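You operate a simulated robot arm through the tools that you are given. There is no shell and no other tool. Be economical: measure what you need, move in short steps, check, and stop when the job is done.

The job below is to be done with a simulated two-armed robot. You get a single attempt, and the scene is never put back.

TASK
Open the service cupboard drawer, put the window stay from the inside of the service cupboard drawer on top of the large mould and shut the drawer again. Open the top plinth drawer, put the brass rubbing block on the top of the service cupboard away in the inside of the top plinth drawer and shut the drawer again. Take the 40 AMP heater fuse from the top of the testing bench and put it on top of the wide plunger. Put the pin cup on the top of the dosing bench away on the top shelf of the cart rack. Put the push block on the board under the mould bench. Take the red ring gauge and put it on the silver bright cover. Take the cap off the canister labelled "hard" on the top of the dosing bench and lay it down there. Press the knocker three times. Put the 1.5 KG press weight from the top of the dosing bench on the top of the mould bench and the 1.0 KG press weight on the top of the testing bench. Any order will do. Set down upright: push block.

The check looks at the end state, three seconds after you hand in, the way a careful person would. Anything else that was tipped, shoved, dropped, spilled or broken makes it a failure. Lids that push on must go on centred and level and be pressed home; caps that screw on are set level and turned clockwise until they are tight.

THE ROBOT
Two 7-joint arms with two-finger parallel grippers on one trunk, on a base that drives. Base frame: it is fixed to the floor where the robot stands at the start and does not move with it; the origin is under the middle of the robot, x ahead of it, y to its left, z up; the surface under the hand at the start is at about z = 980. Units: mm, rad, N and s.
The left shoulder is at the start at [50, 165, 1020], the right one opposite. With the tool pointing down near the work surface each hand reaches from about 100 to 660 mm from the robot's upright axis, wherever it stands, measured 20 degrees to its own side. Places, roughly: board under the mould bench [-11300, -1000, 300]; brass rubbing block (5x3x10 cm) [700, -100, 1000]; bright cover (24x17x1 cm) [-9400, -2700, 900]; canister [-9000, -2250, 1000]; heater fuse [-7250, -4500, 1000]; inside of the top plinth drawer [-6900, 5100, 600]; knocker [-8700, -2300, 1100]; large mould [-1250, -2750, 1250]; pin cup (8x8x6 cm) [-9000, -2900, 900]; press weight [-9500, -3000, 1000]; push block (8x5x6 cm) [-9100, -2400, 900]; red ring gauge [-9000, -2250, 750]; service cupboard drawer [600, -100, 800]; top of the mould bench [-11100, -600, 900]; top of the testing bench [-6300, -3600, 900]; top plinth drawer [-6900, 5000, 600]; top shelf of the cart rack [-2400, -4400, 1200]; wide plunger (5x5x9 cm) [-7400, -4700, 900]; window stay (10x4x4 cm) [500, -300, 800]. Payload 3.91 kg a hand.
The TCP of each hand is the grasp point between the finger pads, 30 mm short of the fingertips. In the tool frame z runs along the fingers and y along their closing line. Largest opening 110 mm; finger width 20, thickness 10; the body of the gripper, 48 by 112 mm, starts 55 mm behind the TCP.
Orientation is that of the tool frame in the base frame, as a unit quaternion [x, y, z, w]. With the fingers straight down and closing along the base's y, the tool's x points along the base's -x, its y along +y and its z along -z.

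THE INTERFACE
- The arms move only by the tool apply_moves. It takes "left_motion", "right_motion" or both (then of equal length, played together; a hand with none holds still); each is a list of rows, each an object (a shift or turn left out is 0, a gripper value left out holds the last) with "rot": the turn, a rotation vector about the base's x, y, z in rad, a list of three; "offset": the shift along the base's x, y, z in cm, a list of three; "gripper": the finger opening in cm, from 0 to 11. In form: [{"rot": [rx, ry, rz], "offset": [tx, ty, tz], "gripper": gripper}, ...]. A call has 1 to 8 rows; each row is the pose to reach, as a shift and turn from the pose commanded when the call began. Rows are played at 5 a second. More than 50 mm and 0.15 rad between two rows, or a gripper value outside its range, and nothing of the call is played. A pose out of reach is approached as far as the arm can. The call stops where the force on the tool passes 40 N (or 10 N more than at its start, if that is more) or the arm is blocked; 0.2 s more then pass. The fingers move at their own pace (about 45 mm/s each) and stop on an object; they squeeze with about 30 N. The grip force told is the motor's: it shows also when the fingers shut on nothing. Time passes only in rows, and 0.2 s behind the last, so rows that repeat a pose let the fingers close. It gives the time, the measured TCP pose, the force on the tool (base axes), the opening and the grip force at its end, in the units of the frame above (readings bear some noise), with the torque about the TCP (base axes, N m) and any sound that the robot's microphone picked up, and new pictures: "views" is both (left out), scene, wrist or none (wrist: the cameras of the hands that moved).
- Cameras (640 x 400 px; columns grow to the right, rows downward): "scene" is now at [122.5, -13.6, 1210]; the picture's right is [-0.13, -0.99, 0.00], its down [-0.36, 0.05, -0.93] and it looks along [0.92, -0.12, -0.36] (base axes); focal length 214 px, centre (320, 200). "left" rides on the left gripper at [72, -17, -103] in its tool frame; the picture's right is [0.23, 0.97, 0.00], its down [-0.76, 0.18, -0.62] and it looks along [-0.61, 0.14, 0.78] (tool axes); focal length 222 px, centre (320, 200). "right" rides on the right gripper at [72, 17, -103] in its tool frame; the picture's right is [-0.23, 0.97, 0.00], its down [-0.76, -0.18, -0.62] and it looks along [-0.61, -0.14, 0.78] (tool axes); focal length 222 px, centre (320, 200). There is no depth. A picture from a camera that has moved, and an enlarged one, comes with that camera's place and axes in the base frame and with its lens.
- raise_lower(by): slides the trunk up (or, below 0, down) by that many mm; the arms and the scene camera ride with it, the base frame stays. It gives what a move gives, with no picture.
- roll_base(legs): drives the robot by 1 to 6 legs, each [ahead, left, turn to the left] in mm, mm and rad, along the robot's own axes; the way and the turn of a leg run together, so that a leg with both is an arc; at most 1500 mm and 3.142 rad a leg. The arms and the cameras ride along, it lands a little off, and it stops where it bumps. It gives what a move gives, and a new picture of the scene camera.
- head_to(pan, tilt): turns the head with the scene camera to pan (to the left, within 1.396 rad either way) and tilt (down, from -0.506 to 1.204), counted from straight ahead of the robot. It gives what a move gives, and a new picture of the scene camera.
- close_up(camera, box): a new picture of the part [left, top, right, bottom] of that camera's present view, enlarged. No time passes.
- close_job(): hands the job in; it is judged then, once.

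Work in short steps. Places have to be worked out from the pictures, the camera data and where the tool is seen: move nearer, look again, correct. Check each grasp and each placing, and mend what went wrong. You have 546 turns and 360 pictures in all, those below and enlarged ones among them. Open the grippers and draw the arms clear of the work before you hand the job in, unless the task says otherwise; then end with one line.

The tools are called after "Request:" by a JSON object that holds its "method" and its "body". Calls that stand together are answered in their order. apply_moves: Moves the arms, as the interface text tells. Its arguments: {"type":"object","properties":{"left_motion":{"type":"array","items":{"type":"object","properties":{"rot":{"type":"array","items":{"type":"number"}},"offset":{"type":"array","items":{"type":"number"}},"gripper":{"type":"number"}}}},"right_motion":{"type":"array","items":{"type":"object","properties":{"rot":{"type":"array","items":{"type":"number"}},"offset":{"type":"array","items":{"type":"number"}},"gripper":{"type":"number"}}}},"views":{"type":"string","enum":["both","scene","wrist","none"]}},"required":[]} The other tools are called the same way: raise_lower (by) slides the trunk up or down; roll_base (legs) drives the base; head_to (pan, tilt) turns the head that bears the scene camera; close_up (camera, box) takes an enlarged picture of a part of a camera's view; close_job () hands the job in.

At the start:

```text
clock: 0.0
left_eef_pos: [443.9, 181.7, 1249.4]
left_tcp_rot: [0.0, 1.0, -0.001, 0.002]
left_ft_force: [0.0, 0.4, -0.3]
left_moment: [0.03, -0.02, -0.03]
left_gripper_width: 109.9
left_grip_force: 0.0
right_eef_pos: [337.3, -101.9, 1273.8]
right_tcp_rot: [0.0, 1.0, 0.001, 0.0]
right_ft_force: [0.3, 1.7, 0.0]
right_moment: [-0.01, -0.01, -0.03]
right_gripper_width: 110.1
right_grip_force: 0.0
trunk travel left (down, up): [-240.0, 263.0]
robot x, y, heading: [-3.0, 2.3, 0.002]
head pan, tilt: [-0.131, 0.372]
```

scene: 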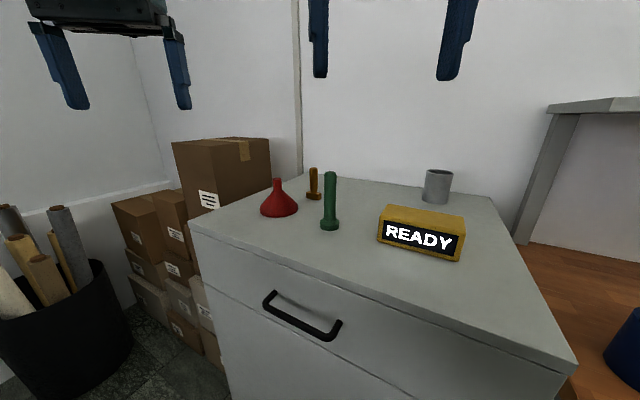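
right: 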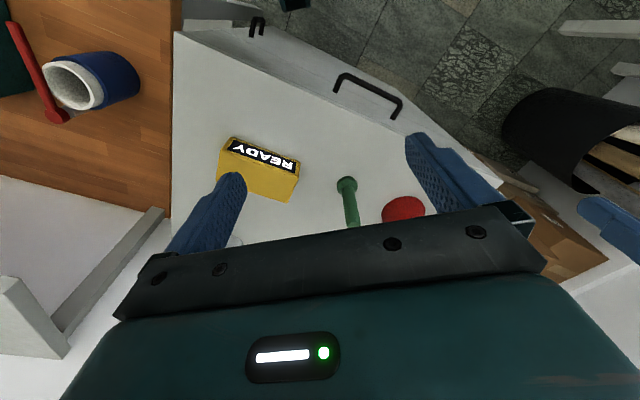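
left: 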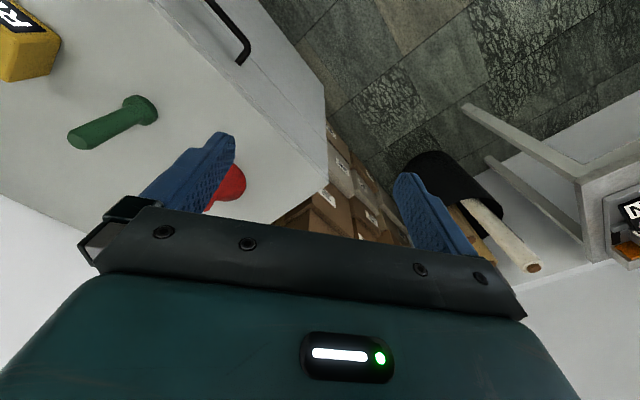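

The service cupboard is about 35° yawed to the right, with its handle near [383,-14,908]. I'll check the free space on my left before repositioning.

Request:
{"method": "head_to", "body": {"pan": 1.2, "tilt": 0.5}}

Request:
{"method": "close_up", "body": {"camera": "right", "box": [180, 0, 500, 200]}}

```text
clock: 1.5
left_eef_pos: [444.5, 183.8, 1249.8]
left_tcp_rot: [-0.001, 1.0, 0.0, 0.003]
left_ft_force: [-0.5, -0.3, -0.1]
left_moment: [-0.01, 0.0, 0.0]
left_gripper_width: 110.1
left_grip_force: 0.1
right_eef_pos: [337.9, -101.0, 1274.1]
right_tcp_rot: [0.0, 1.0, 0.0, 0.001]
right_ft_force: [-0.4, -0.1, 0.5]
right_moment: [-0.02, 0.0, -0.02]
right_gripper_width: 109.9
right_grip_force: 0.1
trunk travel left (down, up): [-240.0, 263.0]
robot x, y, heading: [-4.5, 3.2, -0.003]
head pan, tilt: [1.201, 0.499]
camera scene: at [63.4, 83.4, 1198.3], right [0.93, -0.36, 0.0], down [-0.17, -0.45, -0.88], along [0.32, 0.82, -0.48], focal length 214 px, centre (320, 200)
```

scene: 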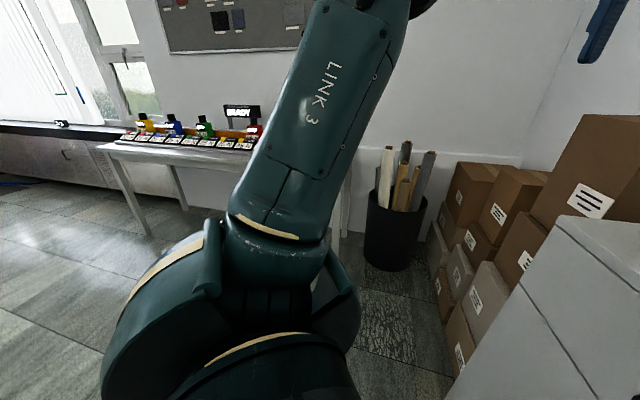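

```text
2.00 times, centred on (340, 100) of right
camera zoom: at [265.6, -84.8, 1376.4], right [0.23, 0.97, 0.0], down [0.76, -0.18, 0.62], along [0.61, -0.14, -0.78], focal length 444 px, centre (280, 400)
```

zoom: 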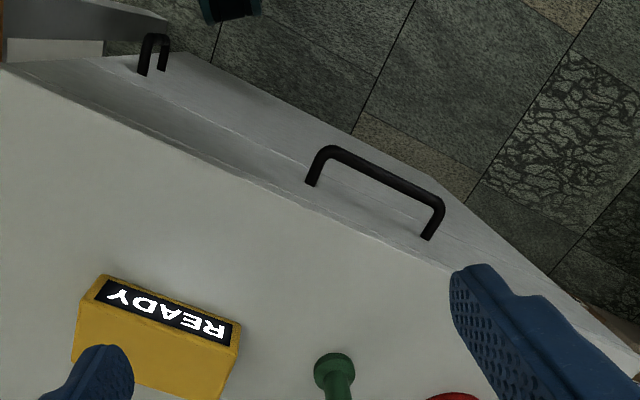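

The left side is clear. I'll drive back-left and turn to face the cupboard, then point the head at it.

Request:
{"method": "roll_base", "body": {"legs": [[-130, 264, 0], [0, 0, -0.635]]}}

Request:
{"method": "head_to", "body": {"pan": 0.0, "tilt": 0.45}}

```text
clock: 6.2
left_eef_pos: [337.3, 146.6, 1249.9]
left_tcp_rot: [0.315, 0.949, -0.001, 0.001]
left_ft_force: [-0.1, -0.3, -0.5]
left_moment: [0.02, -0.02, -0.04]
left_gripper_width: 110.2
left_grip_force: 0.0
right_eef_pos: [81.4, -15.5, 1273.8]
right_tcp_rot: [0.317, 0.948, 0.0, 0.001]
right_ft_force: [-0.1, 0.1, 1.2]
right_moment: [-0.02, 0.03, 0.01]
right_gripper_width: 110.0
right_grip_force: 0.0
trunk travel left (down, up): [-240.0, 263.0]
robot x, y, heading: [-127.3, 267.1, -0.637]
head pan, tilt: [1.201, 0.499]
camera scene: at [-26.0, 297.3, 1198.3], right [0.53, -0.85, 0.0], down [-0.41, -0.25, -0.88], along [0.74, 0.46, -0.48], focal length 214 px, centre (320, 200)
```

scene: 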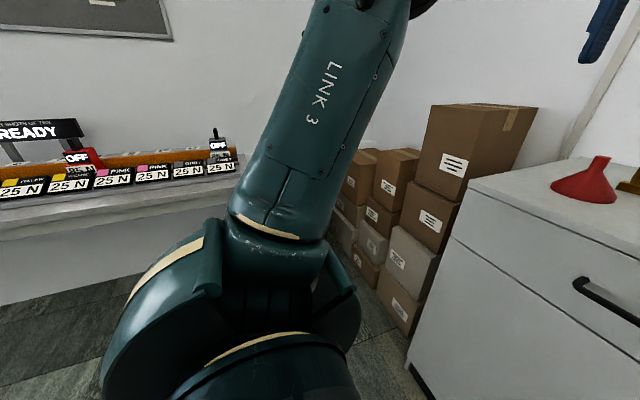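

```text
clock: 7.6
left_eef_pos: [337.8, 147.4, 1250.8]
left_tcp_rot: [0.315, 0.949, -0.001, 0.001]
left_ft_force: [0.0, 0.2, 0.2]
left_moment: [0.0, -0.02, 0.01]
left_gripper_width: 110.1
left_grip_force: 0.1
right_eef_pos: [80.6, -14.9, 1273.0]
right_tcp_rot: [0.317, 0.949, 0.0, 0.0]
right_ft_force: [0.6, 0.1, -0.1]
right_moment: [-0.03, -0.01, 0.04]
right_gripper_width: 110.1
right_grip_force: 0.0
trunk travel left (down, up): [-240.0, 263.0]
robot x, y, heading: [-129.2, 267.1, -0.639]
head pan, tilt: [0.0, 0.45]
camera scene: at [-29.5, 194.2, 1202.7], right [-0.6, -0.8, 0.0], down [-0.35, 0.26, -0.9], along [0.72, -0.54, -0.44], focal length 214 px, centre (320, 200)
```

scene: 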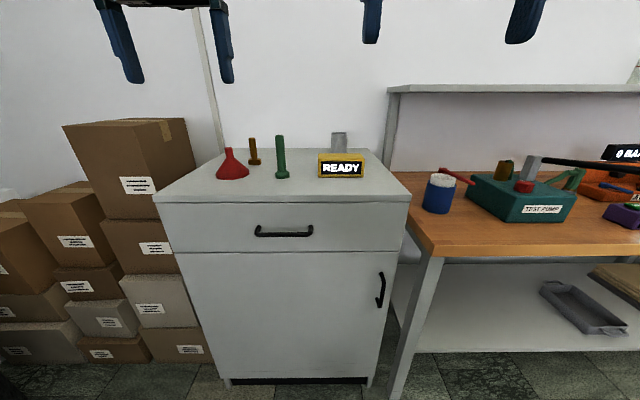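

Now the view shows the cupboard's inward direction is nearer heading −0.70. I'll turn slightly to square up.

Request:
{"method": "roll_base", "body": {"legs": [[0, 0, -0.063]]}}

Request:
{"method": "apply_moves", "body": {"left_motion": [{"rot": [0.0098, -0.1139, -0.0808], "offset": [-0.5, -0.2, -1]}, {"rot": [0.0196, -0.2278, -0.1616], "offset": [-1, -0.4, -2]}, {"rot": [0.0294, -0.3417, -0.2424], "offset": [-1.5, -0.6, -3]}, {"rot": [0.0392, -0.4556, -0.3232], "offset": [-2, -0.8, -4]}, {"rot": [0.049, -0.5695, -0.404], "offset": [-2.5, -1, -5]}, {"rot": [0.0588, -0.6834, -0.4848], "offset": [-3, -1.2, -6]}, {"rot": [0.0686, -0.7973, -0.5656], "offset": [-3.5, -1.4, -8]}, {"rot": [0.0784, -0.9112, -0.6464], "offset": [-4, -1.6, -10]}], "views": "none"}}

Request:
{"method": "apply_moves", "body": {"left_motion": [{"rot": [0.0098, -0.1139, -0.0808], "offset": [-0.5, -0.2, -3]}, {"rot": [0.0196, -0.2278, -0.1616], "offset": [-1, -0.4, -6]}, {"rot": [0.0294, -0.3417, -0.2424], "offset": [-1.5, -0.6, -9]}, {"rot": [0.0392, -0.4556, -0.3232], "offset": [-2, -0.8, -12]}, {"rot": [0.049, -0.5695, -0.404], "offset": [-2.5, -1, -15]}, {"rot": [0.0588, -0.6834, -0.4848], "offset": [-3, -1.2, -18]}, {"rot": [0.068, -0.79, -0.5606], "offset": [-3.2, -1.4, -22]}], "views": "both"}}

```text
clock: 8.4
left_eef_pos: [328.8, 118.4, 1248.8]
left_tcp_rot: [0.345, 0.939, -0.001, 0.001]
left_ft_force: [0.6, -0.5, 0.2]
left_moment: [0.03, 0.01, -0.01]
left_gripper_width: 109.9
left_grip_force: 0.1
right_eef_pos: [63.6, -27.6, 1273.7]
right_tcp_rot: [0.346, 0.938, 0.0, 0.002]
right_ft_force: [-0.7, 0.1, -0.5]
right_moment: [-0.02, 0.01, 0.01]
right_gripper_width: 110.3
right_grip_force: 0.1
trunk travel left (down, up): [-240.0, 263.0]
robot x, y, heading: [-125.8, 268.4, -0.706]
head pan, tilt: [0.0, 0.45]
camera scene: at [-34.4, 188.0, 1202.7], right [-0.65, -0.76, 0.0], down [-0.33, 0.28, -0.9], along [0.69, -0.58, -0.44], focal length 214 px, centre (320, 200)
```

scene: 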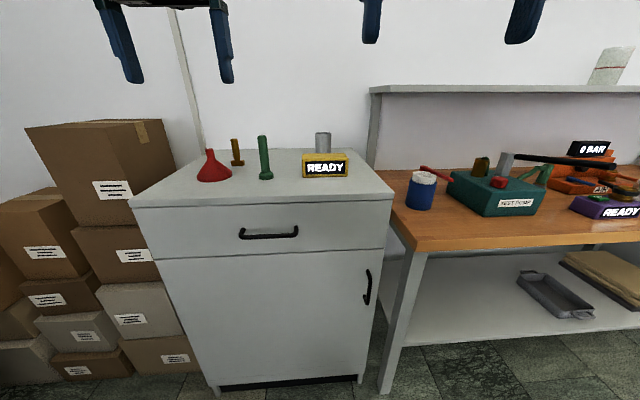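

```text
clock: 10.2
left_eef_pos: [288.9, 102.3, 1149.6]
left_tcp_rot: [0.58, 0.689, 0.182, 0.394]
left_ft_force: [0.5, 0.2, -0.2]
left_moment: [0.01, 0.0, 0.03]
left_gripper_width: 109.8
left_grip_force: 0.0
right_eef_pos: [62.7, -28.8, 1274.2]
right_tcp_rot: [0.346, 0.938, 0.001, 0.001]
right_ft_force: [0.2, 0.3, 0.6]
right_moment: [-0.05, 0.0, -0.01]
right_gripper_width: 110.1
right_grip_force: 0.1
trunk travel left (down, up): [-240.0, 263.0]
robot x, y, heading: [-130.7, 267.5, -0.702]
head pan, tilt: [0.0, 0.45]
```

```text
clock: 11.8
left_eef_pos: [257.3, 85.4, 928.6]
left_tcp_rot: [0.642, 0.297, 0.299, 0.64]
left_ft_force: [-0.5, 0.8, -1.1]
left_moment: [0.02, -0.01, 0.02]
left_gripper_width: 109.8
left_grip_force: 0.0
left hand out of reach, approached as far as the arm can: row 6
right_eef_pos: [59.8, -29.9, 1274.0]
right_tcp_rot: [0.346, 0.938, 0.001, 0.003]
right_ft_force: [-1.1, -0.2, 0.5]
right_moment: [0.05, -0.08, 0.01]
right_gripper_width: 110.1
right_grip_force: 0.3
trunk travel left (down, up): [-240.0, 263.0]
robot x, y, heading: [-127.2, 266.5, -0.703]
head pan, tilt: [0.0, 0.45]
camera scene: at [-36.7, 186.8, 1202.9], right [-0.65, -0.76, 0.0], down [-0.33, 0.28, -0.9], along [0.69, -0.58, -0.43], focal length 214 px, centre (320, 200)
camera left: at [224.6, 207.1, 912.0], right [0.14, 0.17, 0.98], down [-0.97, -0.18, 0.17], along [0.21, -0.97, 0.14], focal length 222 px, centre (320, 200)
```

scene: 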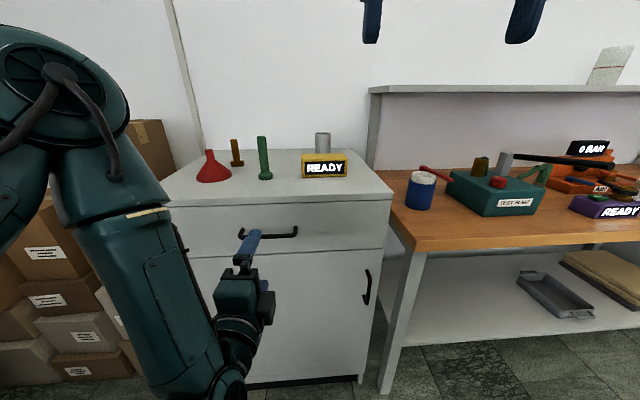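
left: 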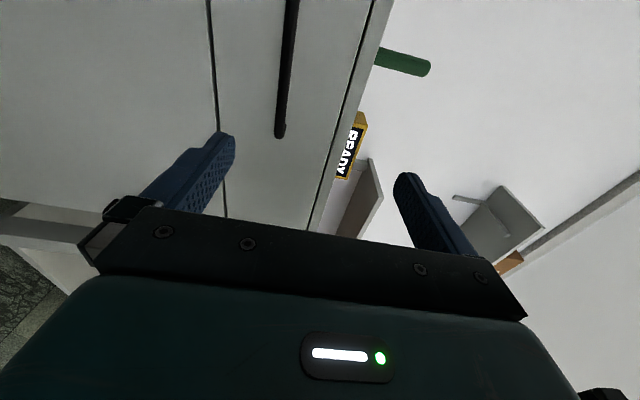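

The gripper is horizontal in front of the handle; both views put the bar near z≈885, ~160 mm ahead. I'll lower the trunk by 43 and move forward part-way.

Request:
{"method": "raise_lower", "body": {"by": -43}}

Request:
{"method": "apply_moves", "body": {"left_motion": [{"offset": [3, -2.5, 0], "gripper": 8}, {"offset": [6, -5, 0]}, {"offset": [7.6, -6.4, 0]}], "views": "both"}}

```text
clock: 12.7
left_eef_pos: [260.0, 87.1, 882.6]
left_tcp_rot: [0.642, 0.297, 0.3, 0.64]
left_ft_force: [0.5, 0.2, 0.7]
left_moment: [-0.01, 0.0, -0.02]
left_gripper_width: 110.0
left_grip_force: 0.0
right_eef_pos: [63.4, -28.4, 1230.1]
right_tcp_rot: [0.347, 0.938, 0.0, 0.002]
right_ft_force: [0.0, 0.8, 0.3]
right_moment: [-0.01, 0.0, -0.02]
right_gripper_width: 110.0
right_grip_force: 0.1
trunk travel left (down, up): [-197.0, 306.0]
robot x, y, heading: [-128.7, 271.0, -0.705]
head pan, tilt: [0.0, 0.45]
```

```text
clock: 13.5
left_eef_pos: [321.6, 11.8, 892.5]
left_tcp_rot: [0.643, 0.299, 0.3, 0.638]
left_ft_force: [0.0, -0.6, -0.8]
left_moment: [-0.04, 0.02, 0.0]
left_gripper_width: 80.0
left_grip_force: 0.0
left hand out of reach, approached as far as the arm can: row 2, 3
right_eef_pos: [63.8, -27.3, 1231.2]
right_tcp_rot: [0.346, 0.938, 0.0, 0.001]
right_ft_force: [0.6, 0.2, -0.2]
right_moment: [0.03, 0.03, 0.02]
right_gripper_width: 110.0
right_grip_force: 0.2
trunk travel left (down, up): [-197.0, 306.0]
robot x, y, heading: [-127.1, 270.8, -0.707]
head pan, tilt: [0.0, 0.45]
camera scene: at [-34.3, 188.1, 1159.7], right [-0.65, -0.76, 0.0], down [-0.33, 0.28, -0.9], along [0.69, -0.58, -0.44], focal length 214 px, centre (320, 200)
camera left: at [288.4, 133.0, 878.1], right [0.15, 0.17, 0.97], down [-0.97, -0.19, 0.18], along [0.21, -0.97, 0.14], focal length 222 px, centre (320, 200)
```

scene: 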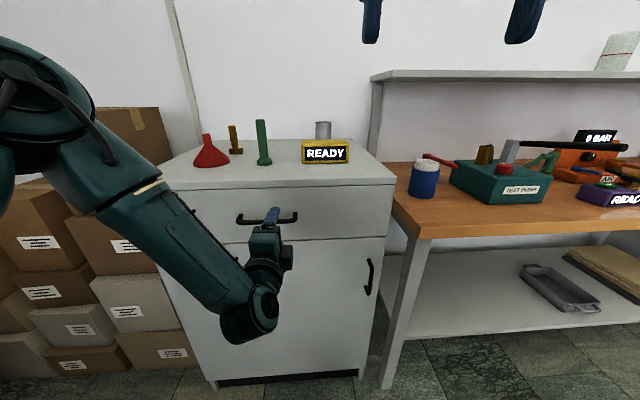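
left: 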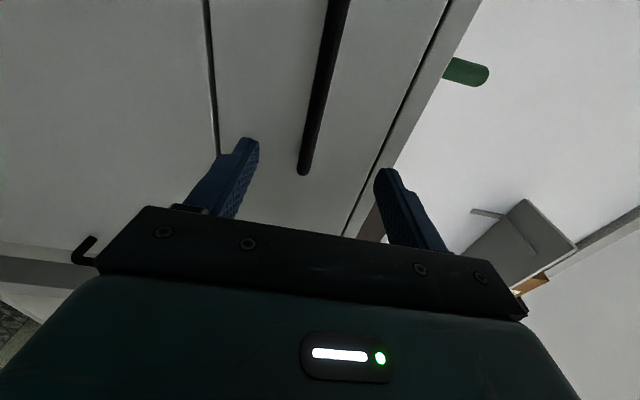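

The bar is ~74 mm ahead of the TCP and at about its height, and the arm is near its horizontal reach limit. So I'll drive the base forward 60 mm.

Request:
{"method": "roll_base", "body": {"legs": [[60, 0, 0]]}}

Request:
{"method": "apply_moves", "body": {"left_motion": [{"offset": [0, 0, 0], "gripper": 8}], "views": "wrist"}}

```text
clock: 14.5
left_eef_pos: [369.0, -26.6, 893.2]
left_tcp_rot: [0.642, 0.3, 0.299, 0.639]
left_ft_force: [0.3, -1.2, 0.3]
left_moment: [0.01, -0.02, 0.0]
left_gripper_width: 80.1
left_grip_force: 0.0
right_eef_pos: [108.7, -65.1, 1230.3]
right_tcp_rot: [0.345, 0.938, 0.001, 0.001]
right_ft_force: [0.1, -0.1, -0.6]
right_moment: [-0.02, -0.02, 0.02]
right_gripper_width: 110.2
right_grip_force: 0.0
trunk travel left (down, up): [-197.0, 306.0]
robot x, y, heading: [-83.0, 228.2, -0.705]
head pan, tilt: [0.0, 0.45]
camera scene: at [11.4, 149.3, 1159.6], right [-0.65, -0.76, 0.0], down [-0.33, 0.28, -0.9], along [0.69, -0.58, -0.44], focal length 214 px, centre (320, 200)
```

scene: 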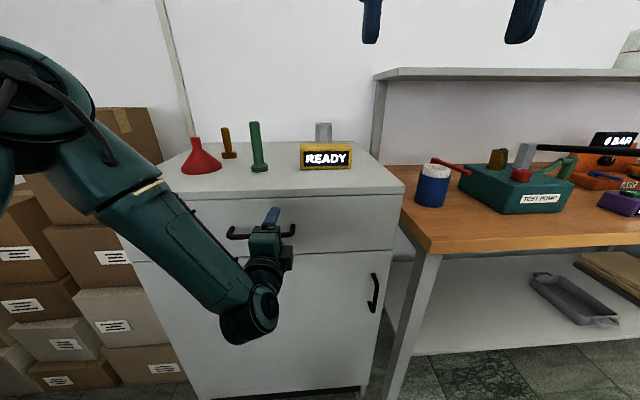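

```text
clock: 14.9
left_eef_pos: [366.1, -25.7, 892.9]
left_tcp_rot: [0.642, 0.3, 0.299, 0.639]
left_ft_force: [0.3, -0.4, -0.2]
left_moment: [0.03, 0.02, -0.01]
left_gripper_width: 80.1
left_grip_force: 0.0
right_eef_pos: [108.9, -67.8, 1231.1]
right_tcp_rot: [0.345, 0.939, 0.001, 0.002]
right_ft_force: [0.4, 0.0, 0.5]
right_moment: [0.02, -0.02, 0.0]
right_gripper_width: 110.2
right_grip_force: 0.1
trunk travel left (down, up): [-197.0, 306.0]
robot x, y, heading: [-81.4, 228.2, -0.705]
head pan, tilt: [0.0, 0.45]
camera left: at [333.5, 94.9, 878.0], right [0.15, 0.17, 0.97], down [-0.97, -0.19, 0.18], along [0.21, -0.97, 0.14], focal length 222 px, centre (320, 200)
```

left: 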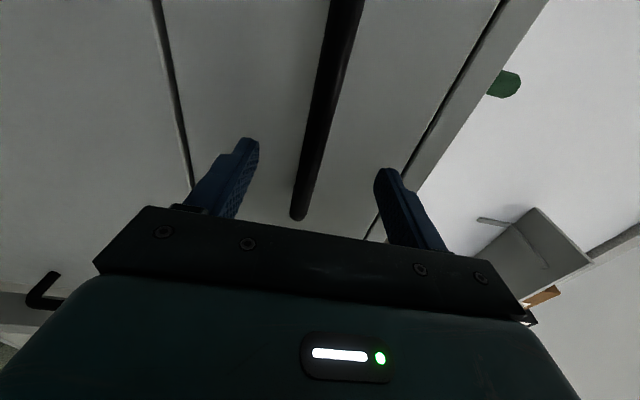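

The bar (u≈311) now sits between the fingers, about 15 mm past the TCP. I'll close on it.

Request:
{"method": "apply_moves", "body": {"left_motion": [{"gripper": 0}, {"gripper": 0}, {"gripper": 0}, {"gripper": 0}, {"gripper": 0}, {"gripper": 0}], "views": "none"}}

```text
clock: 16.3
left_eef_pos: [365.3, -23.4, 884.0]
left_tcp_rot: [0.652, 0.302, 0.296, 0.629]
left_ft_force: [-2.8, -0.3, -11.0]
left_moment: [-0.23, 0.48, 0.59]
left_gripper_width: 12.1
left_grip_force: 45.3
right_eef_pos: [108.6, -65.4, 1231.8]
right_tcp_rot: [0.345, 0.939, 0.001, 0.001]
right_ft_force: [-0.2, 0.4, 0.3]
right_moment: [0.0, -0.01, 0.03]
right_gripper_width: 110.2
right_grip_force: 0.0
trunk travel left (down, up): [-197.0, 306.0]
robot x, y, heading: [-83.0, 231.9, -0.707]
head pan, tilt: [0.0, 0.45]
stopped in row 6 (left hand): the force on the tool passed its limit at 40 N (the readings are from after the stop); the commanded pose is now the measured one
```

The bar is gripped (12 mm). I'll pull the drawer open by backing the base 280 mm.

Request:
{"method": "roll_base", "body": {"legs": [[-280, 0, 0]]}}

```text
clock: 17.6
left_eef_pos: [265.3, 49.6, 885.0]
left_tcp_rot: [0.655, 0.296, 0.286, 0.633]
left_ft_force: [-2.7, -2.0, -4.5]
left_moment: [0.02, 0.23, 0.26]
left_gripper_width: 11.5
left_grip_force: 45.6
right_eef_pos: [14.6, 12.3, 1231.3]
right_tcp_rot: [0.347, 0.938, 0.001, 0.0]
right_ft_force: [0.5, 0.0, -0.3]
right_moment: [0.01, 0.06, -0.02]
right_gripper_width: 110.1
right_grip_force: 0.0
trunk travel left (down, up): [-197.0, 306.0]
robot x, y, heading: [-174.1, 308.9, -0.711]
head pan, tilt: [0.0, 0.45]
stopped in leg 1: the force on the tool passed its limit at 42 N (the readings are from after the stop); the commanded pose is now the measured one
camera scene: at [-82.7, 228.1, 1159.8], right [-0.65, -0.76, 0.0], down [-0.33, 0.28, -0.9], along [0.68, -0.59, -0.44], focal length 214 px, centre (320, 200)
```

scene: 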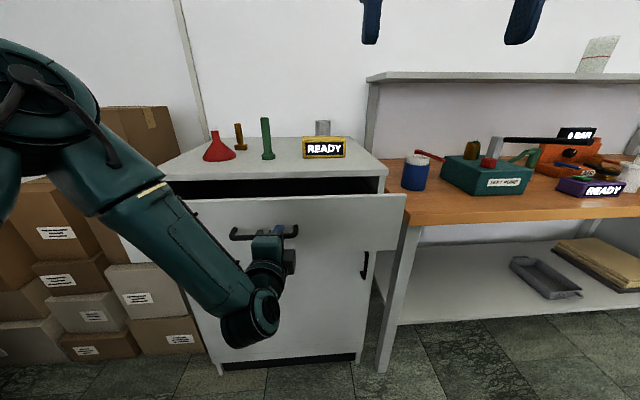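

It opened about 120 mm and stopped on a force spike. I'll continue in a smaller leg.

Request:
{"method": "roll_base", "body": {"legs": [[-130, 0, 0]]}}

```text
clock: 18.8
left_eef_pos: [176.0, 115.6, 885.3]
left_tcp_rot: [0.659, 0.292, 0.278, 0.635]
left_ft_force: [-2.0, -1.8, 1.4]
left_moment: [0.18, 0.04, 0.68]
left_gripper_width: 11.8
left_grip_force: 44.5
right_eef_pos: [-69.7, 83.1, 1230.7]
right_tcp_rot: [0.346, 0.938, 0.001, 0.0]
right_ft_force: [-0.3, -0.5, -0.3]
right_moment: [0.02, 0.0, -0.02]
right_gripper_width: 110.0
right_grip_force: 0.0
trunk travel left (down, up): [-197.0, 306.0]
robot x, y, heading: [-262.8, 380.6, -0.71]
head pan, tilt: [0.0, 0.45]
stopped in leg 1: the force on the tool passed its limit at 42 N (the readings are from after the stop); the commanded pose is now the measured one
camera scene: at [-167.2, 299.5, 1159.8], right [-0.65, -0.76, 0.0], down [-0.33, 0.28, -0.9], along [0.68, -0.59, -0.44], focal length 214 px, centre (320, 200)
```

scene: 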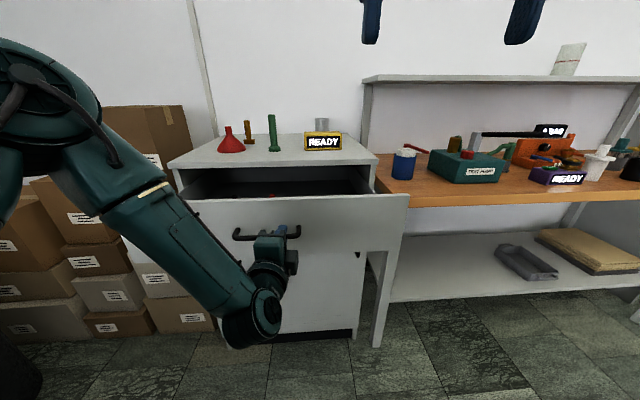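

The TCP path shows the drawer slides along heading −0.633, not −0.70. I'll pull the rest along that true direction.

Request:
{"method": "roll_base", "body": {"legs": [[-100, -8, 0]]}}

```text
clock: 20.0
left_eef_pos: [93.8, 176.8, 885.5]
left_tcp_rot: [0.659, 0.291, 0.278, 0.635]
left_ft_force: [-2.2, -1.8, -0.3]
left_moment: [-0.01, -0.05, -0.21]
left_gripper_width: 11.2
left_grip_force: 45.0
right_eef_pos: [-151.3, 142.8, 1230.8]
right_tcp_rot: [0.346, 0.938, 0.001, 0.0]
right_ft_force: [-0.1, -0.6, -0.2]
right_moment: [0.0, 0.0, 0.02]
right_gripper_width: 110.3
right_grip_force: 0.0
trunk travel left (down, up): [-197.0, 306.0]
robot x, y, heading: [-338.1, 440.8, -0.709]
head pan, tilt: [0.0, 0.45]
camera scene: at [-248.8, 359.1, 1159.7], right [-0.65, -0.76, 0.0], down [-0.33, 0.28, -0.9], along [0.68, -0.59, -0.44], focal length 214 px, centre (320, 200)
```

scene: 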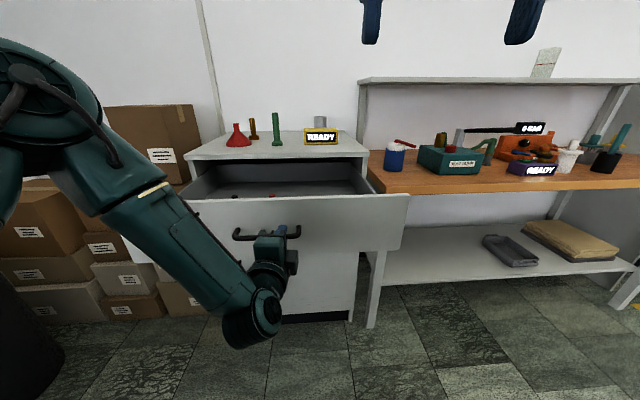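

The drawer is open ~340 mm with items visible inside. I'll release the handle, back the hand off, and raise the trunk to look in.

Request:
{"method": "apply_moves", "body": {"left_motion": [{"gripper": 6}, {"gripper": 6}, {"gripper": 6}, {"offset": [-2.5, 1.8, 0]}, {"offset": [-5, 3.6, 0]}, {"offset": [-7, 5, 0]}], "views": "none"}}

Request:
{"method": "raise_lower", "body": {"by": 200}}

Request:
{"method": "roll_base", "body": {"legs": [[0, 0, 0.076]]}}

Request:
{"method": "head_to", "body": {"pan": 0.0, "tilt": 0.75}}

```text
clock: 21.4
left_eef_pos: [25.0, 227.2, 885.0]
left_tcp_rot: [0.659, 0.292, 0.277, 0.636]
left_ft_force: [-0.1, -0.8, -0.8]
left_moment: [0.03, 0.0, 0.0]
left_gripper_width: 60.3
left_grip_force: 0.1
right_eef_pos: [-150.2, 142.8, 1230.3]
right_tcp_rot: [0.346, 0.938, 0.0, 0.0]
right_ft_force: [-0.5, -0.2, -0.6]
right_moment: [0.02, 0.0, 0.01]
right_gripper_width: 109.9
right_grip_force: 0.1
trunk travel left (down, up): [-197.0, 306.0]
robot x, y, heading: [-343.2, 439.8, -0.711]
head pan, tilt: [0.0, 0.45]
```

```text
clock: 23.6
left_eef_pos: [24.7, 225.1, 1084.6]
left_tcp_rot: [0.658, 0.292, 0.277, 0.636]
left_ft_force: [-0.3, 0.2, 0.6]
left_moment: [-0.01, -0.01, 0.01]
left_gripper_width: 60.1
left_grip_force: 0.0
right_eef_pos: [-151.3, 142.9, 1430.5]
right_tcp_rot: [0.347, 0.938, 0.001, 0.0]
right_ft_force: [-0.5, -0.3, -0.4]
right_moment: [-0.03, 0.0, -0.01]
right_gripper_width: 109.8
right_grip_force: 0.0
trunk travel left (down, up): [-397.0, 106.0]
robot x, y, heading: [-340.2, 437.7, -0.709]
head pan, tilt: [0.0, 0.45]
```

```text
clock: 24.4
left_eef_pos: [39.7, 254.9, 1084.3]
left_tcp_rot: [0.647, 0.316, 0.302, 0.625]
left_ft_force: [0.3, 0.3, -0.9]
left_moment: [-0.02, 0.0, -0.03]
left_gripper_width: 60.0
left_grip_force: 0.2
right_eef_pos: [-129.0, 157.3, 1430.8]
right_tcp_rot: [0.312, 0.95, 0.001, 0.0]
right_ft_force: [0.0, 0.7, 0.5]
right_moment: [-0.01, 0.05, -0.01]
right_gripper_width: 110.0
right_grip_force: 0.1
trunk travel left (down, up): [-397.0, 106.0]
robot x, y, heading: [-344.2, 440.9, -0.633]
head pan, tilt: [0.0, 0.45]
camera scene: at [-242.5, 366.7, 1359.7], right [-0.59, -0.81, 0.0], down [-0.35, 0.26, -0.9], along [0.73, -0.53, -0.44], focal length 214 px, centre (320, 200)
```

scene: 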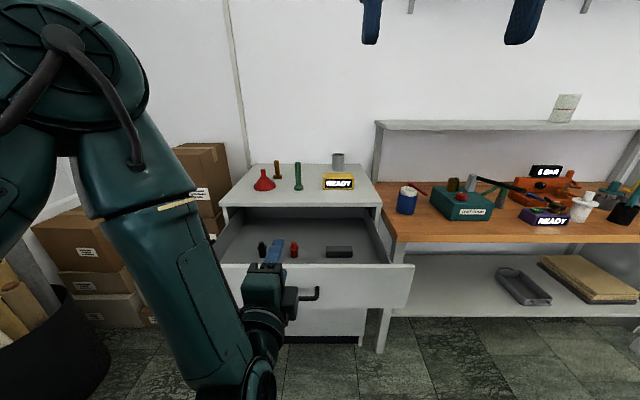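

```text
clock: 25.2
left_eef_pos: [40.3, 254.6, 1085.4]
left_tcp_rot: [0.647, 0.318, 0.301, 0.624]
left_ft_force: [0.1, -1.1, 1.0]
left_moment: [0.01, -0.01, -0.01]
left_gripper_width: 59.7
left_grip_force: 0.1
right_eef_pos: [-129.1, 159.0, 1430.2]
right_tcp_rot: [0.312, 0.95, 0.001, 0.0]
right_ft_force: [-0.9, -0.1, 1.0]
right_moment: [0.04, 0.01, 0.05]
right_gripper_width: 109.9
right_grip_force: 0.1
trunk travel left (down, up): [-397.0, 106.0]
robot x, y, heading: [-341.2, 437.1, -0.637]
head pan, tilt: [0.0, 0.75]
camera scene: at [-250.0, 371.8, 1333.4], right [-0.59, -0.81, 0.0], down [-0.55, 0.4, -0.73], along [0.59, -0.43, -0.68], focal length 214 px, centre (320, 200)
```

scene: 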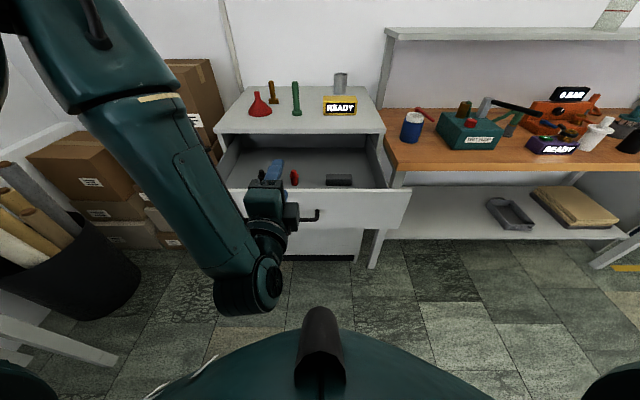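

The window stay looks like the grey bar at about [220,-58,845]. First I'll restore the left hand to pointing down and lift it clear.

Request:
{"method": "apply_moves", "body": {"left_motion": [{"rot": [-0.01575, 0.1184, 0.0889], "offset": [0, 0, 2]}, {"rot": [-0.0315, 0.2368, 0.1778], "offset": [0.5, 0.7, 4]}, {"rot": [-0.04725, 0.3552, 0.2667], "offset": [1, 1.4, 6]}, {"rot": [-0.063, 0.4736, 0.3556], "offset": [1.5, 2.1, 8]}, {"rot": [-0.07875, 0.592, 0.4445], "offset": [2, 2.8, 10]}, {"rot": [-0.0945, 0.7104, 0.5334], "offset": [2.5, 3.5, 12]}, {"rot": [-0.11025, 0.8288, 0.6223], "offset": [3, 4.2, 14]}], "right_motion": [{"rot": [0, 0, 0.1122], "offset": [0.5, -0.5, -2]}, {"rot": [0, 0, 0.2244], "offset": [1, -1, -4]}, {"rot": [0, 0, 0.3366], "offset": [1.5, -1.5, -6]}, {"rot": [0, 0, 0.4488], "offset": [2, -2, -8]}, {"rot": [0, 0, 0.561], "offset": [2.5, -2.5, -10]}, {"rot": [0, 0, 0.6732], "offset": [3, -3, -12]}, {"rot": [0, 0, 0.7854], "offset": [3.5, -3.5, -14]}], "views": "none"}}

Request:
{"method": "apply_moves", "body": {"left_motion": [{"rot": [-0.01575, 0.1184, 0.0889], "offset": [0.5, 0.7, 2]}, {"rot": [-0.0315, 0.2368, 0.1778], "offset": [1, 1.4, 4]}, {"rot": [-0.04725, 0.3552, 0.2667], "offset": [1.5, 2.1, 6]}, {"rot": [-0.063, 0.4736, 0.3556], "offset": [2, 2.8, 8]}, {"rot": [-0.07875, 0.592, 0.4445], "offset": [2.5, 3.5, 10]}, {"rot": [-0.0945, 0.7104, 0.5334], "offset": [3, 4.2, 12]}, {"rot": [-0.11025, 0.8288, 0.6223], "offset": [3.5, 4.9, 14]}], "right_motion": [{"rot": [0, 0, 0.1122], "offset": [0.5, -0.5, 0]}, {"rot": [0, 0, 0.2244], "offset": [1, -1, 0]}, {"rot": [0, 0, 0.3366], "offset": [1.5, -1.5, 0]}, {"rot": [0, 0, 0.4488], "offset": [2, -2, 0]}, {"rot": [0, 0, 0.561], "offset": [2.5, -2.5, 0]}, {"rot": [0, 0, 0.6732], "offset": [3, -3, 0]}, {"rot": [0, 0, 0.7854], "offset": [3.5, -3.5, 0]}], "views": "none"}}

Request:
{"method": "roll_base", "body": {"legs": [[170, 0, 0]]}}

```text
clock: 26.8
left_eef_pos: [71.4, 295.0, 1225.6]
left_tcp_rot: [0.554, 0.731, 0.174, 0.359]
left_ft_force: [-0.4, 0.4, -0.3]
left_moment: [0.02, 0.01, 0.01]
left_gripper_width: 59.7
left_grip_force: 0.2
right_eef_pos: [-93.0, 122.1, 1288.6]
right_tcp_rot: [-0.078, 0.997, 0.001, 0.0]
right_ft_force: [-0.1, 0.3, -0.2]
right_moment: [-0.01, -0.04, 0.01]
right_gripper_width: 110.2
right_grip_force: 0.0
trunk travel left (down, up): [-397.0, 106.0]
robot x, y, heading: [-341.8, 439.1, -0.633]
head pan, tilt: [0.0, 0.75]
```

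```text
clock: 28.4
left_eef_pos: [104.6, 344.7, 1364.5]
left_tcp_rot: [0.313, 0.95, 0.0, 0.0]
left_ft_force: [-1.0, 0.8, -0.7]
left_moment: [0.0, -0.03, 0.0]
left_gripper_width: 60.0
left_grip_force: 0.3
right_eef_pos: [-129.5, 209.1, 1234.9]
right_tcp_rot: [-0.45, 0.893, 0.001, 0.001]
right_ft_force: [0.2, -0.5, -0.6]
right_moment: [-0.01, -0.04, 0.04]
right_gripper_width: 109.9
right_grip_force: 0.1
right hand out of reach, approached as far as the arm can: row 3, 4, 5, 6, 7
trunk travel left (down, up): [-397.0, 106.0]
robot x, y, heading: [-341.3, 440.1, -0.63]
head pan, tilt: [0.0, 0.75]
```

```text
clock: 29.9
left_eef_pos: [241.5, 242.6, 1364.3]
left_tcp_rot: [0.315, 0.949, 0.001, 0.0]
left_ft_force: [0.1, -0.3, 0.9]
left_moment: [0.03, 0.01, -0.01]
left_gripper_width: 60.0
left_grip_force: 0.1
right_eef_pos: [6.6, 108.4, 1235.4]
right_tcp_rot: [-0.447, 0.894, 0.002, 0.0]
right_ft_force: [-0.2, 0.3, -0.3]
right_moment: [-0.01, 0.01, -0.01]
right_gripper_width: 109.9
right_grip_force: 0.2
trunk travel left (down, up): [-397.0, 106.0]
robot x, y, heading: [-204.9, 339.0, -0.635]
head pan, tilt: [0.0, 0.75]
camera scene: at [-113.5, 271.2, 1333.2], right [-0.59, -0.81, 0.0], down [-0.55, 0.4, -0.73], along [0.59, -0.43, -0.68], focal length 214 px, centre (320, 200)
```

scene: 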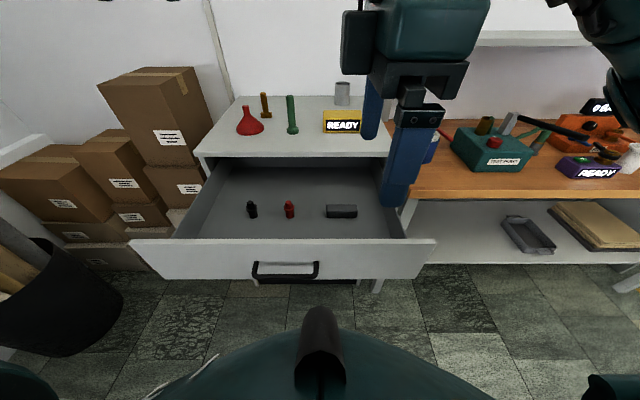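

I see the stay clearly, estimated near [243,-77,823]. I'll drive 60 mm closer and bring the right hand above it for a wrist look.

Request:
{"method": "roll_base", "body": {"legs": [[60, 0, 0]]}}

Request:
{"method": "apply_moves", "body": {"right_motion": [{"offset": [3.2, -2.5, 0]}, {"offset": [6.4, -5, 0]}, {"offset": [9.6, -7.5, -3]}, {"offset": [12.8, -10, -7]}, {"offset": [16, -12.5, -11]}, {"offset": [18.8, -15, -15]}], "views": "both"}}

```text
clock: 30.8
left_eef_pos: [290.0, 209.0, 1363.2]
left_tcp_rot: [0.314, 0.949, 0.001, 0.0]
left_ft_force: [0.3, 0.6, -0.5]
left_moment: [0.04, 0.0, 0.01]
left_gripper_width: 60.1
left_grip_force: 0.0
right_eef_pos: [53.9, 73.3, 1235.0]
right_tcp_rot: [-0.448, 0.894, 0.001, 0.002]
right_ft_force: [0.2, -0.6, 0.5]
right_moment: [0.01, 0.02, -0.03]
right_gripper_width: 109.9
right_grip_force: 0.0
trunk travel left (down, up): [-397.0, 106.0]
robot x, y, heading: [-156.9, 306.4, -0.632]
head pan, tilt: [0.0, 0.75]
camera scene: at [-66.0, 236.4, 1333.2], right [-0.59, -0.81, 0.0], down [-0.55, 0.4, -0.73], along [0.59, -0.43, -0.68], focal length 214 px, centre (320, 200)
```

scene: 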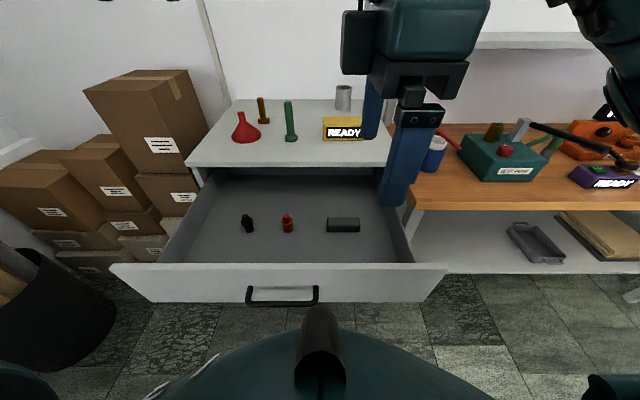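

```text
refused: row 3 steps farther than a row can; nothing moved
```

A row was too long; the new view confirms the stay at about [243,-77,823]. I'll replay it with shorter steps.

Request:
{"method": "apply_moves", "body": {"right_motion": [{"offset": [3, -2.4, 0]}, {"offset": [6, -4.8, -2]}, {"offset": [9, -7.2, -4]}, {"offset": [12, -9.6, -6]}, {"offset": [15, -12, -8]}, {"offset": [17, -13.6, -11]}, {"offset": [18.8, -15, -15]}, {"offset": [18.8, -15, -19]}], "views": "both"}}

```text
clock: 32.6
left_eef_pos: [287.2, 209.8, 1364.8]
left_tcp_rot: [0.314, 0.949, 0.0, 0.001]
left_ft_force: [-0.4, -1.3, -0.3]
left_moment: [0.02, 0.03, 0.03]
left_gripper_width: 60.1
left_grip_force: 0.0
right_eef_pos: [96.6, 80.3, 1131.5]
right_tcp_rot: [-0.447, 0.894, 0.0, 0.002]
right_ft_force: [-0.1, 0.2, -0.3]
right_moment: [0.03, 0.01, -0.01]
right_gripper_width: 110.2
right_grip_force: 0.0
right hand out of reach, approached as far as the arm can: row 1, 2, 3, 4, 5, 6, 7, 8
trunk travel left (down, up): [-397.0, 106.0]
robot x, y, heading: [-161.0, 304.5, -0.63]
head pan, tilt: [0.0, 0.75]
camera scene: at [-66.9, 237.0, 1333.3], right [-0.59, -0.81, 0.0], down [-0.55, 0.4, -0.73], along [0.59, -0.43, -0.68], focal length 214 px, centre (320, 200)
camera right: at [40.7, 32.4, 1233.1], right [-0.64, 0.77, 0.0], down [0.6, 0.5, 0.63], along [0.48, 0.4, -0.78], focal length 222 px, centre (320, 200)
```

scene: 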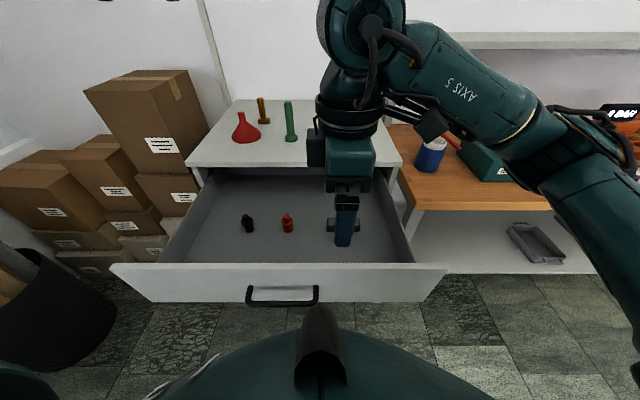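
right: 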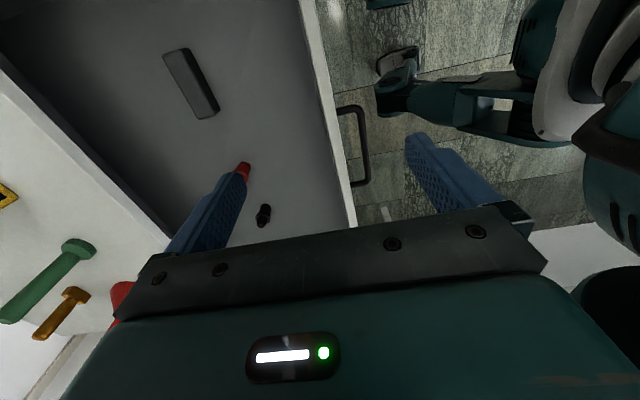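

The +90° wrist yaw is near a joint limit, as the arm can't reach forward. The stay is confirmed at [240,-82,823], long axis across. I'll rotate the right wrist 180° the other way.

Request:
{"method": "apply_moves", "body": {"right_motion": [{"rot": [0, 0, -0.149], "offset": [0, 0, 1]}, {"rot": [0, 0, -0.298], "offset": [0, 0, 2]}, {"rot": [0, 0, -0.447], "offset": [0, 0, 3]}, {"rot": [0, 0, -0.596], "offset": [0, 0, 4]}, {"rot": [0, 0, -0.745], "offset": [0, 0, 4]}, {"rot": [0, 0, -0.894], "offset": [0, 0, 4]}, {"rot": [0, 0, -1.043], "offset": [0, 0, 4]}, {"rot": [0, 0, -1.192], "offset": [0, 0, 4]}], "views": "none"}}

Request:
{"method": "apply_moves", "body": {"right_motion": [{"rot": [0, 0, -0.149]}, {"rot": [0, 0, -0.298]}, {"rot": [0, 0, -0.447]}, {"rot": [0, 0, -0.596]}, {"rot": [0, 0, -0.745]}, {"rot": [0, 0, -0.894]}, {"rot": [0, 0, -1.043]}, {"rot": [0, 0, -1.192]}], "views": "none"}}

Request:
{"method": "apply_moves", "body": {"right_motion": [{"rot": [0, 0, -0.149], "offset": [2.4, -2.6, 0]}, {"rot": [0, 0, -0.298], "offset": [4.8, -5.2, -2]}, {"rot": [0, 0, -0.447], "offset": [7.2, -7.8, -4]}, {"rot": [0, 0, -0.596], "offset": [9.6, -10.4, -6]}, {"rot": [0, 0, -0.757], "offset": [12, -13, -8]}], "views": "none"}}

```text
clock: 34.4
left_eef_pos: [287.6, 209.2, 1363.5]
left_tcp_rot: [0.314, 0.949, 0.0, 0.001]
left_ft_force: [-0.1, -0.2, -0.6]
left_moment: [-0.01, -0.01, -0.01]
left_gripper_width: 59.8
left_grip_force: 0.1
right_eef_pos: [104.4, 74.8, 1172.7]
right_tcp_rot: [0.132, 0.991, 0.0, 0.002]
right_ft_force: [-0.1, -0.4, -0.8]
right_moment: [0.01, 0.0, -0.01]
right_gripper_width: 110.3
right_grip_force: 0.1
trunk travel left (down, up): [-397.0, 106.0]
robot x, y, heading: [-159.7, 302.9, -0.635]
head pan, tilt: [0.0, 0.75]
```

```text
clock: 36.2
left_eef_pos: [288.6, 210.3, 1363.7]
left_tcp_rot: [0.314, 0.949, 0.0, 0.001]
left_ft_force: [0.1, -0.6, -0.2]
left_moment: [-0.01, 0.01, 0.02]
left_gripper_width: 60.3
left_grip_force: 0.0
right_eef_pos: [105.3, 75.5, 1174.2]
right_tcp_rot: [0.666, 0.746, -0.002, 0.001]
right_ft_force: [0.6, -0.2, 0.3]
right_moment: [0.03, -0.03, -0.01]
right_gripper_width: 110.2
right_grip_force: 0.1
trunk travel left (down, up): [-397.0, 106.0]
robot x, y, heading: [-157.3, 304.6, -0.639]
head pan, tilt: [0.0, 0.75]
```

```text
refused: row 5 steps farther than a row can; nothing moved
```

I'll replay the rest within the row limits, heading over the stay.

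Request:
{"method": "apply_moves", "body": {"right_motion": [{"rot": [0, 0, -0.125], "offset": [2.25, -2.6, -2]}, {"rot": [0, 0, -0.25], "offset": [4.5, -5.2, -4]}, {"rot": [0, 0, -0.375], "offset": [6.75, -7.8, -6]}, {"rot": [0, 0, -0.5], "offset": [9, -10.4, -8]}, {"rot": [0, 0, -0.625], "offset": [11.25, -13, -10]}, {"rot": [0, 0, -0.748], "offset": [13.5, -15.7, -12]}, {"rot": [0, 0, -0.748], "offset": [13.5, -15.7, -16], "gripper": 8}], "views": "wrist"}}

```text
clock: 37.8
left_eef_pos: [288.1, 209.2, 1364.7]
left_tcp_rot: [0.314, 0.95, 0.0, 0.001]
left_ft_force: [0.7, -0.3, 0.8]
left_moment: [0.02, -0.03, 0.02]
left_gripper_width: 60.2
left_grip_force: 0.1
right_eef_pos: [242.2, -81.4, 1011.6]
right_tcp_rot: [0.892, 0.451, -0.001, 0.0]
right_ft_force: [-0.8, 0.0, -0.4]
right_moment: [-0.01, 0.05, 0.01]
right_gripper_width: 80.0
right_grip_force: 0.1
trunk travel left (down, up): [-397.0, 106.0]
robot x, y, heading: [-160.4, 303.9, -0.634]
head pan, tilt: [0.0, 0.75]
camera right: at [299.2, -33.3, 1114.0], right [0.65, -0.76, 0.0], down [-0.59, -0.51, 0.62], along [-0.47, -0.41, -0.78], focal length 222 px, centre (320, 200)
```

right: 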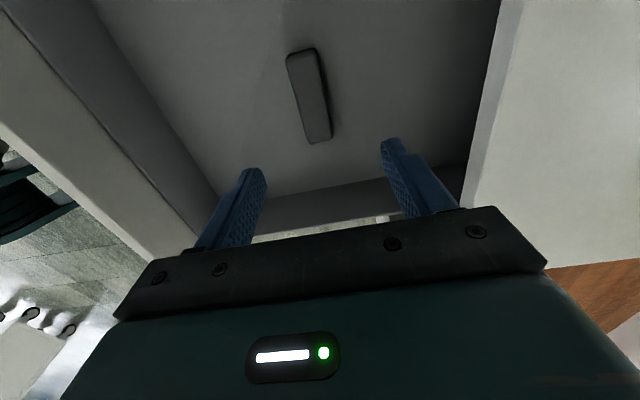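

The stay is nearly under the hand, offset about 6 mm. I'll correct and descend to z≈852, then look.

Request:
{"method": "apply_moves", "body": {"right_motion": [{"offset": [-0.3, 0.6, -4.5]}, {"offset": [-0.3, 0.6, -9]}, {"offset": [-0.3, 0.6, -13]}, {"offset": [-0.3, 0.6, -16]}], "views": "wrist"}}

```text
clock: 38.8
left_eef_pos: [287.1, 209.3, 1364.4]
left_tcp_rot: [0.314, 0.949, 0.001, 0.001]
left_ft_force: [0.4, 0.7, 0.4]
left_moment: [0.04, 0.0, -0.01]
left_gripper_width: 60.2
left_grip_force: 0.0
right_eef_pos: [238.5, -75.5, 851.3]
right_tcp_rot: [0.892, 0.452, -0.001, 0.002]
right_ft_force: [0.0, 0.3, -0.5]
right_moment: [-0.01, 0.0, 0.0]
right_gripper_width: 80.2
right_grip_force: 0.1
trunk travel left (down, up): [-397.0, 106.0]
robot x, y, heading: [-158.2, 305.8, -0.632]
head pan, tilt: [0.0, 0.75]
camera right: at [296.3, -26.6, 953.5], right [0.65, -0.76, 0.0], down [-0.59, -0.51, 0.63], along [-0.47, -0.41, -0.78], focal length 222 px, centre (320, 200)
```

right: 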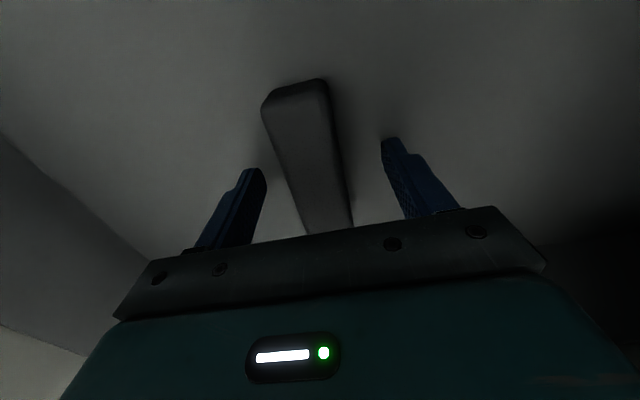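

The stay is between the fingers. I'll descend until contact or 3 cm, then close.

Request:
{"method": "apply_moves", "body": {"right_motion": [{"offset": [0, 0, -0.8]}, {"offset": [0, 0, -1.6]}, {"offset": [0, 0, -2.2]}, {"offset": [0, 0, -2.6]}], "views": "none"}}

Request:
{"method": "apply_moves", "body": {"right_motion": [{"gripper": 0}, {"gripper": 0}, {"gripper": 0}, {"gripper": 0}, {"gripper": 0}], "views": "wrist"}}

```text
clock: 39.6
left_eef_pos: [288.3, 210.4, 1364.5]
left_tcp_rot: [0.315, 0.949, 0.0, 0.002]
left_ft_force: [-0.5, 0.2, -0.5]
left_moment: [0.06, 0.0, 0.0]
left_gripper_width: 60.3
left_grip_force: 0.2
right_eef_pos: [241.9, -79.4, 842.5]
right_tcp_rot: [0.892, 0.452, 0.003, 0.004]
right_ft_force: [-1.1, -3.4, 17.3]
right_moment: [0.34, 0.74, 0.24]
right_gripper_width: 79.9
right_grip_force: 0.1
trunk travel left (down, up): [-397.0, 106.0]
robot x, y, heading: [-160.5, 304.4, -0.634]
head pan, tilt: [0.0, 0.75]
stopped in row 3 (right hand): the force on the tool passed its limit at 46 N (the readings are from after the stop); the commanded pose is now the measured one
```

```text
clock: 40.8
left_eef_pos: [286.6, 210.1, 1365.3]
left_tcp_rot: [0.314, 0.949, 0.0, 0.002]
left_ft_force: [-0.2, -0.2, -0.1]
left_moment: [-0.01, 0.0, 0.01]
left_gripper_width: 59.9
left_grip_force: 0.1
right_eef_pos: [240.4, -76.1, 842.5]
right_tcp_rot: [0.892, 0.451, 0.003, 0.006]
right_ft_force: [-3.3, -4.2, 27.1]
right_moment: [0.3, 0.59, 0.0]
right_gripper_width: 34.4
right_grip_force: 29.7
trunk travel left (down, up): [-397.0, 106.0]
robot x, y, heading: [-159.4, 308.2, -0.637]
head pan, tilt: [0.0, 0.75]
camera right: at [296.6, -28.1, 945.2], right [0.65, -0.76, 0.01], down [-0.6, -0.5, 0.62], along [-0.46, -0.41, -0.78], focal length 222 px, centre (320, 200)
```

right: 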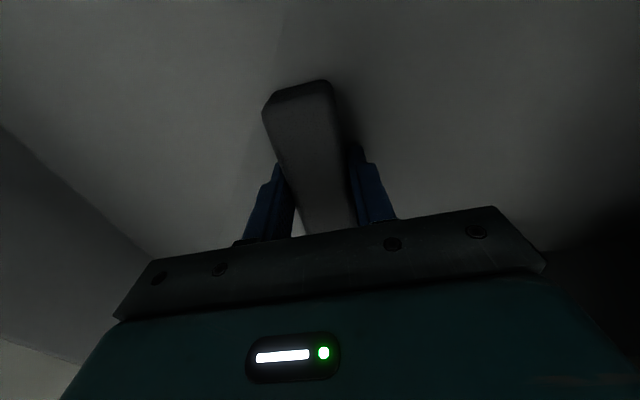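

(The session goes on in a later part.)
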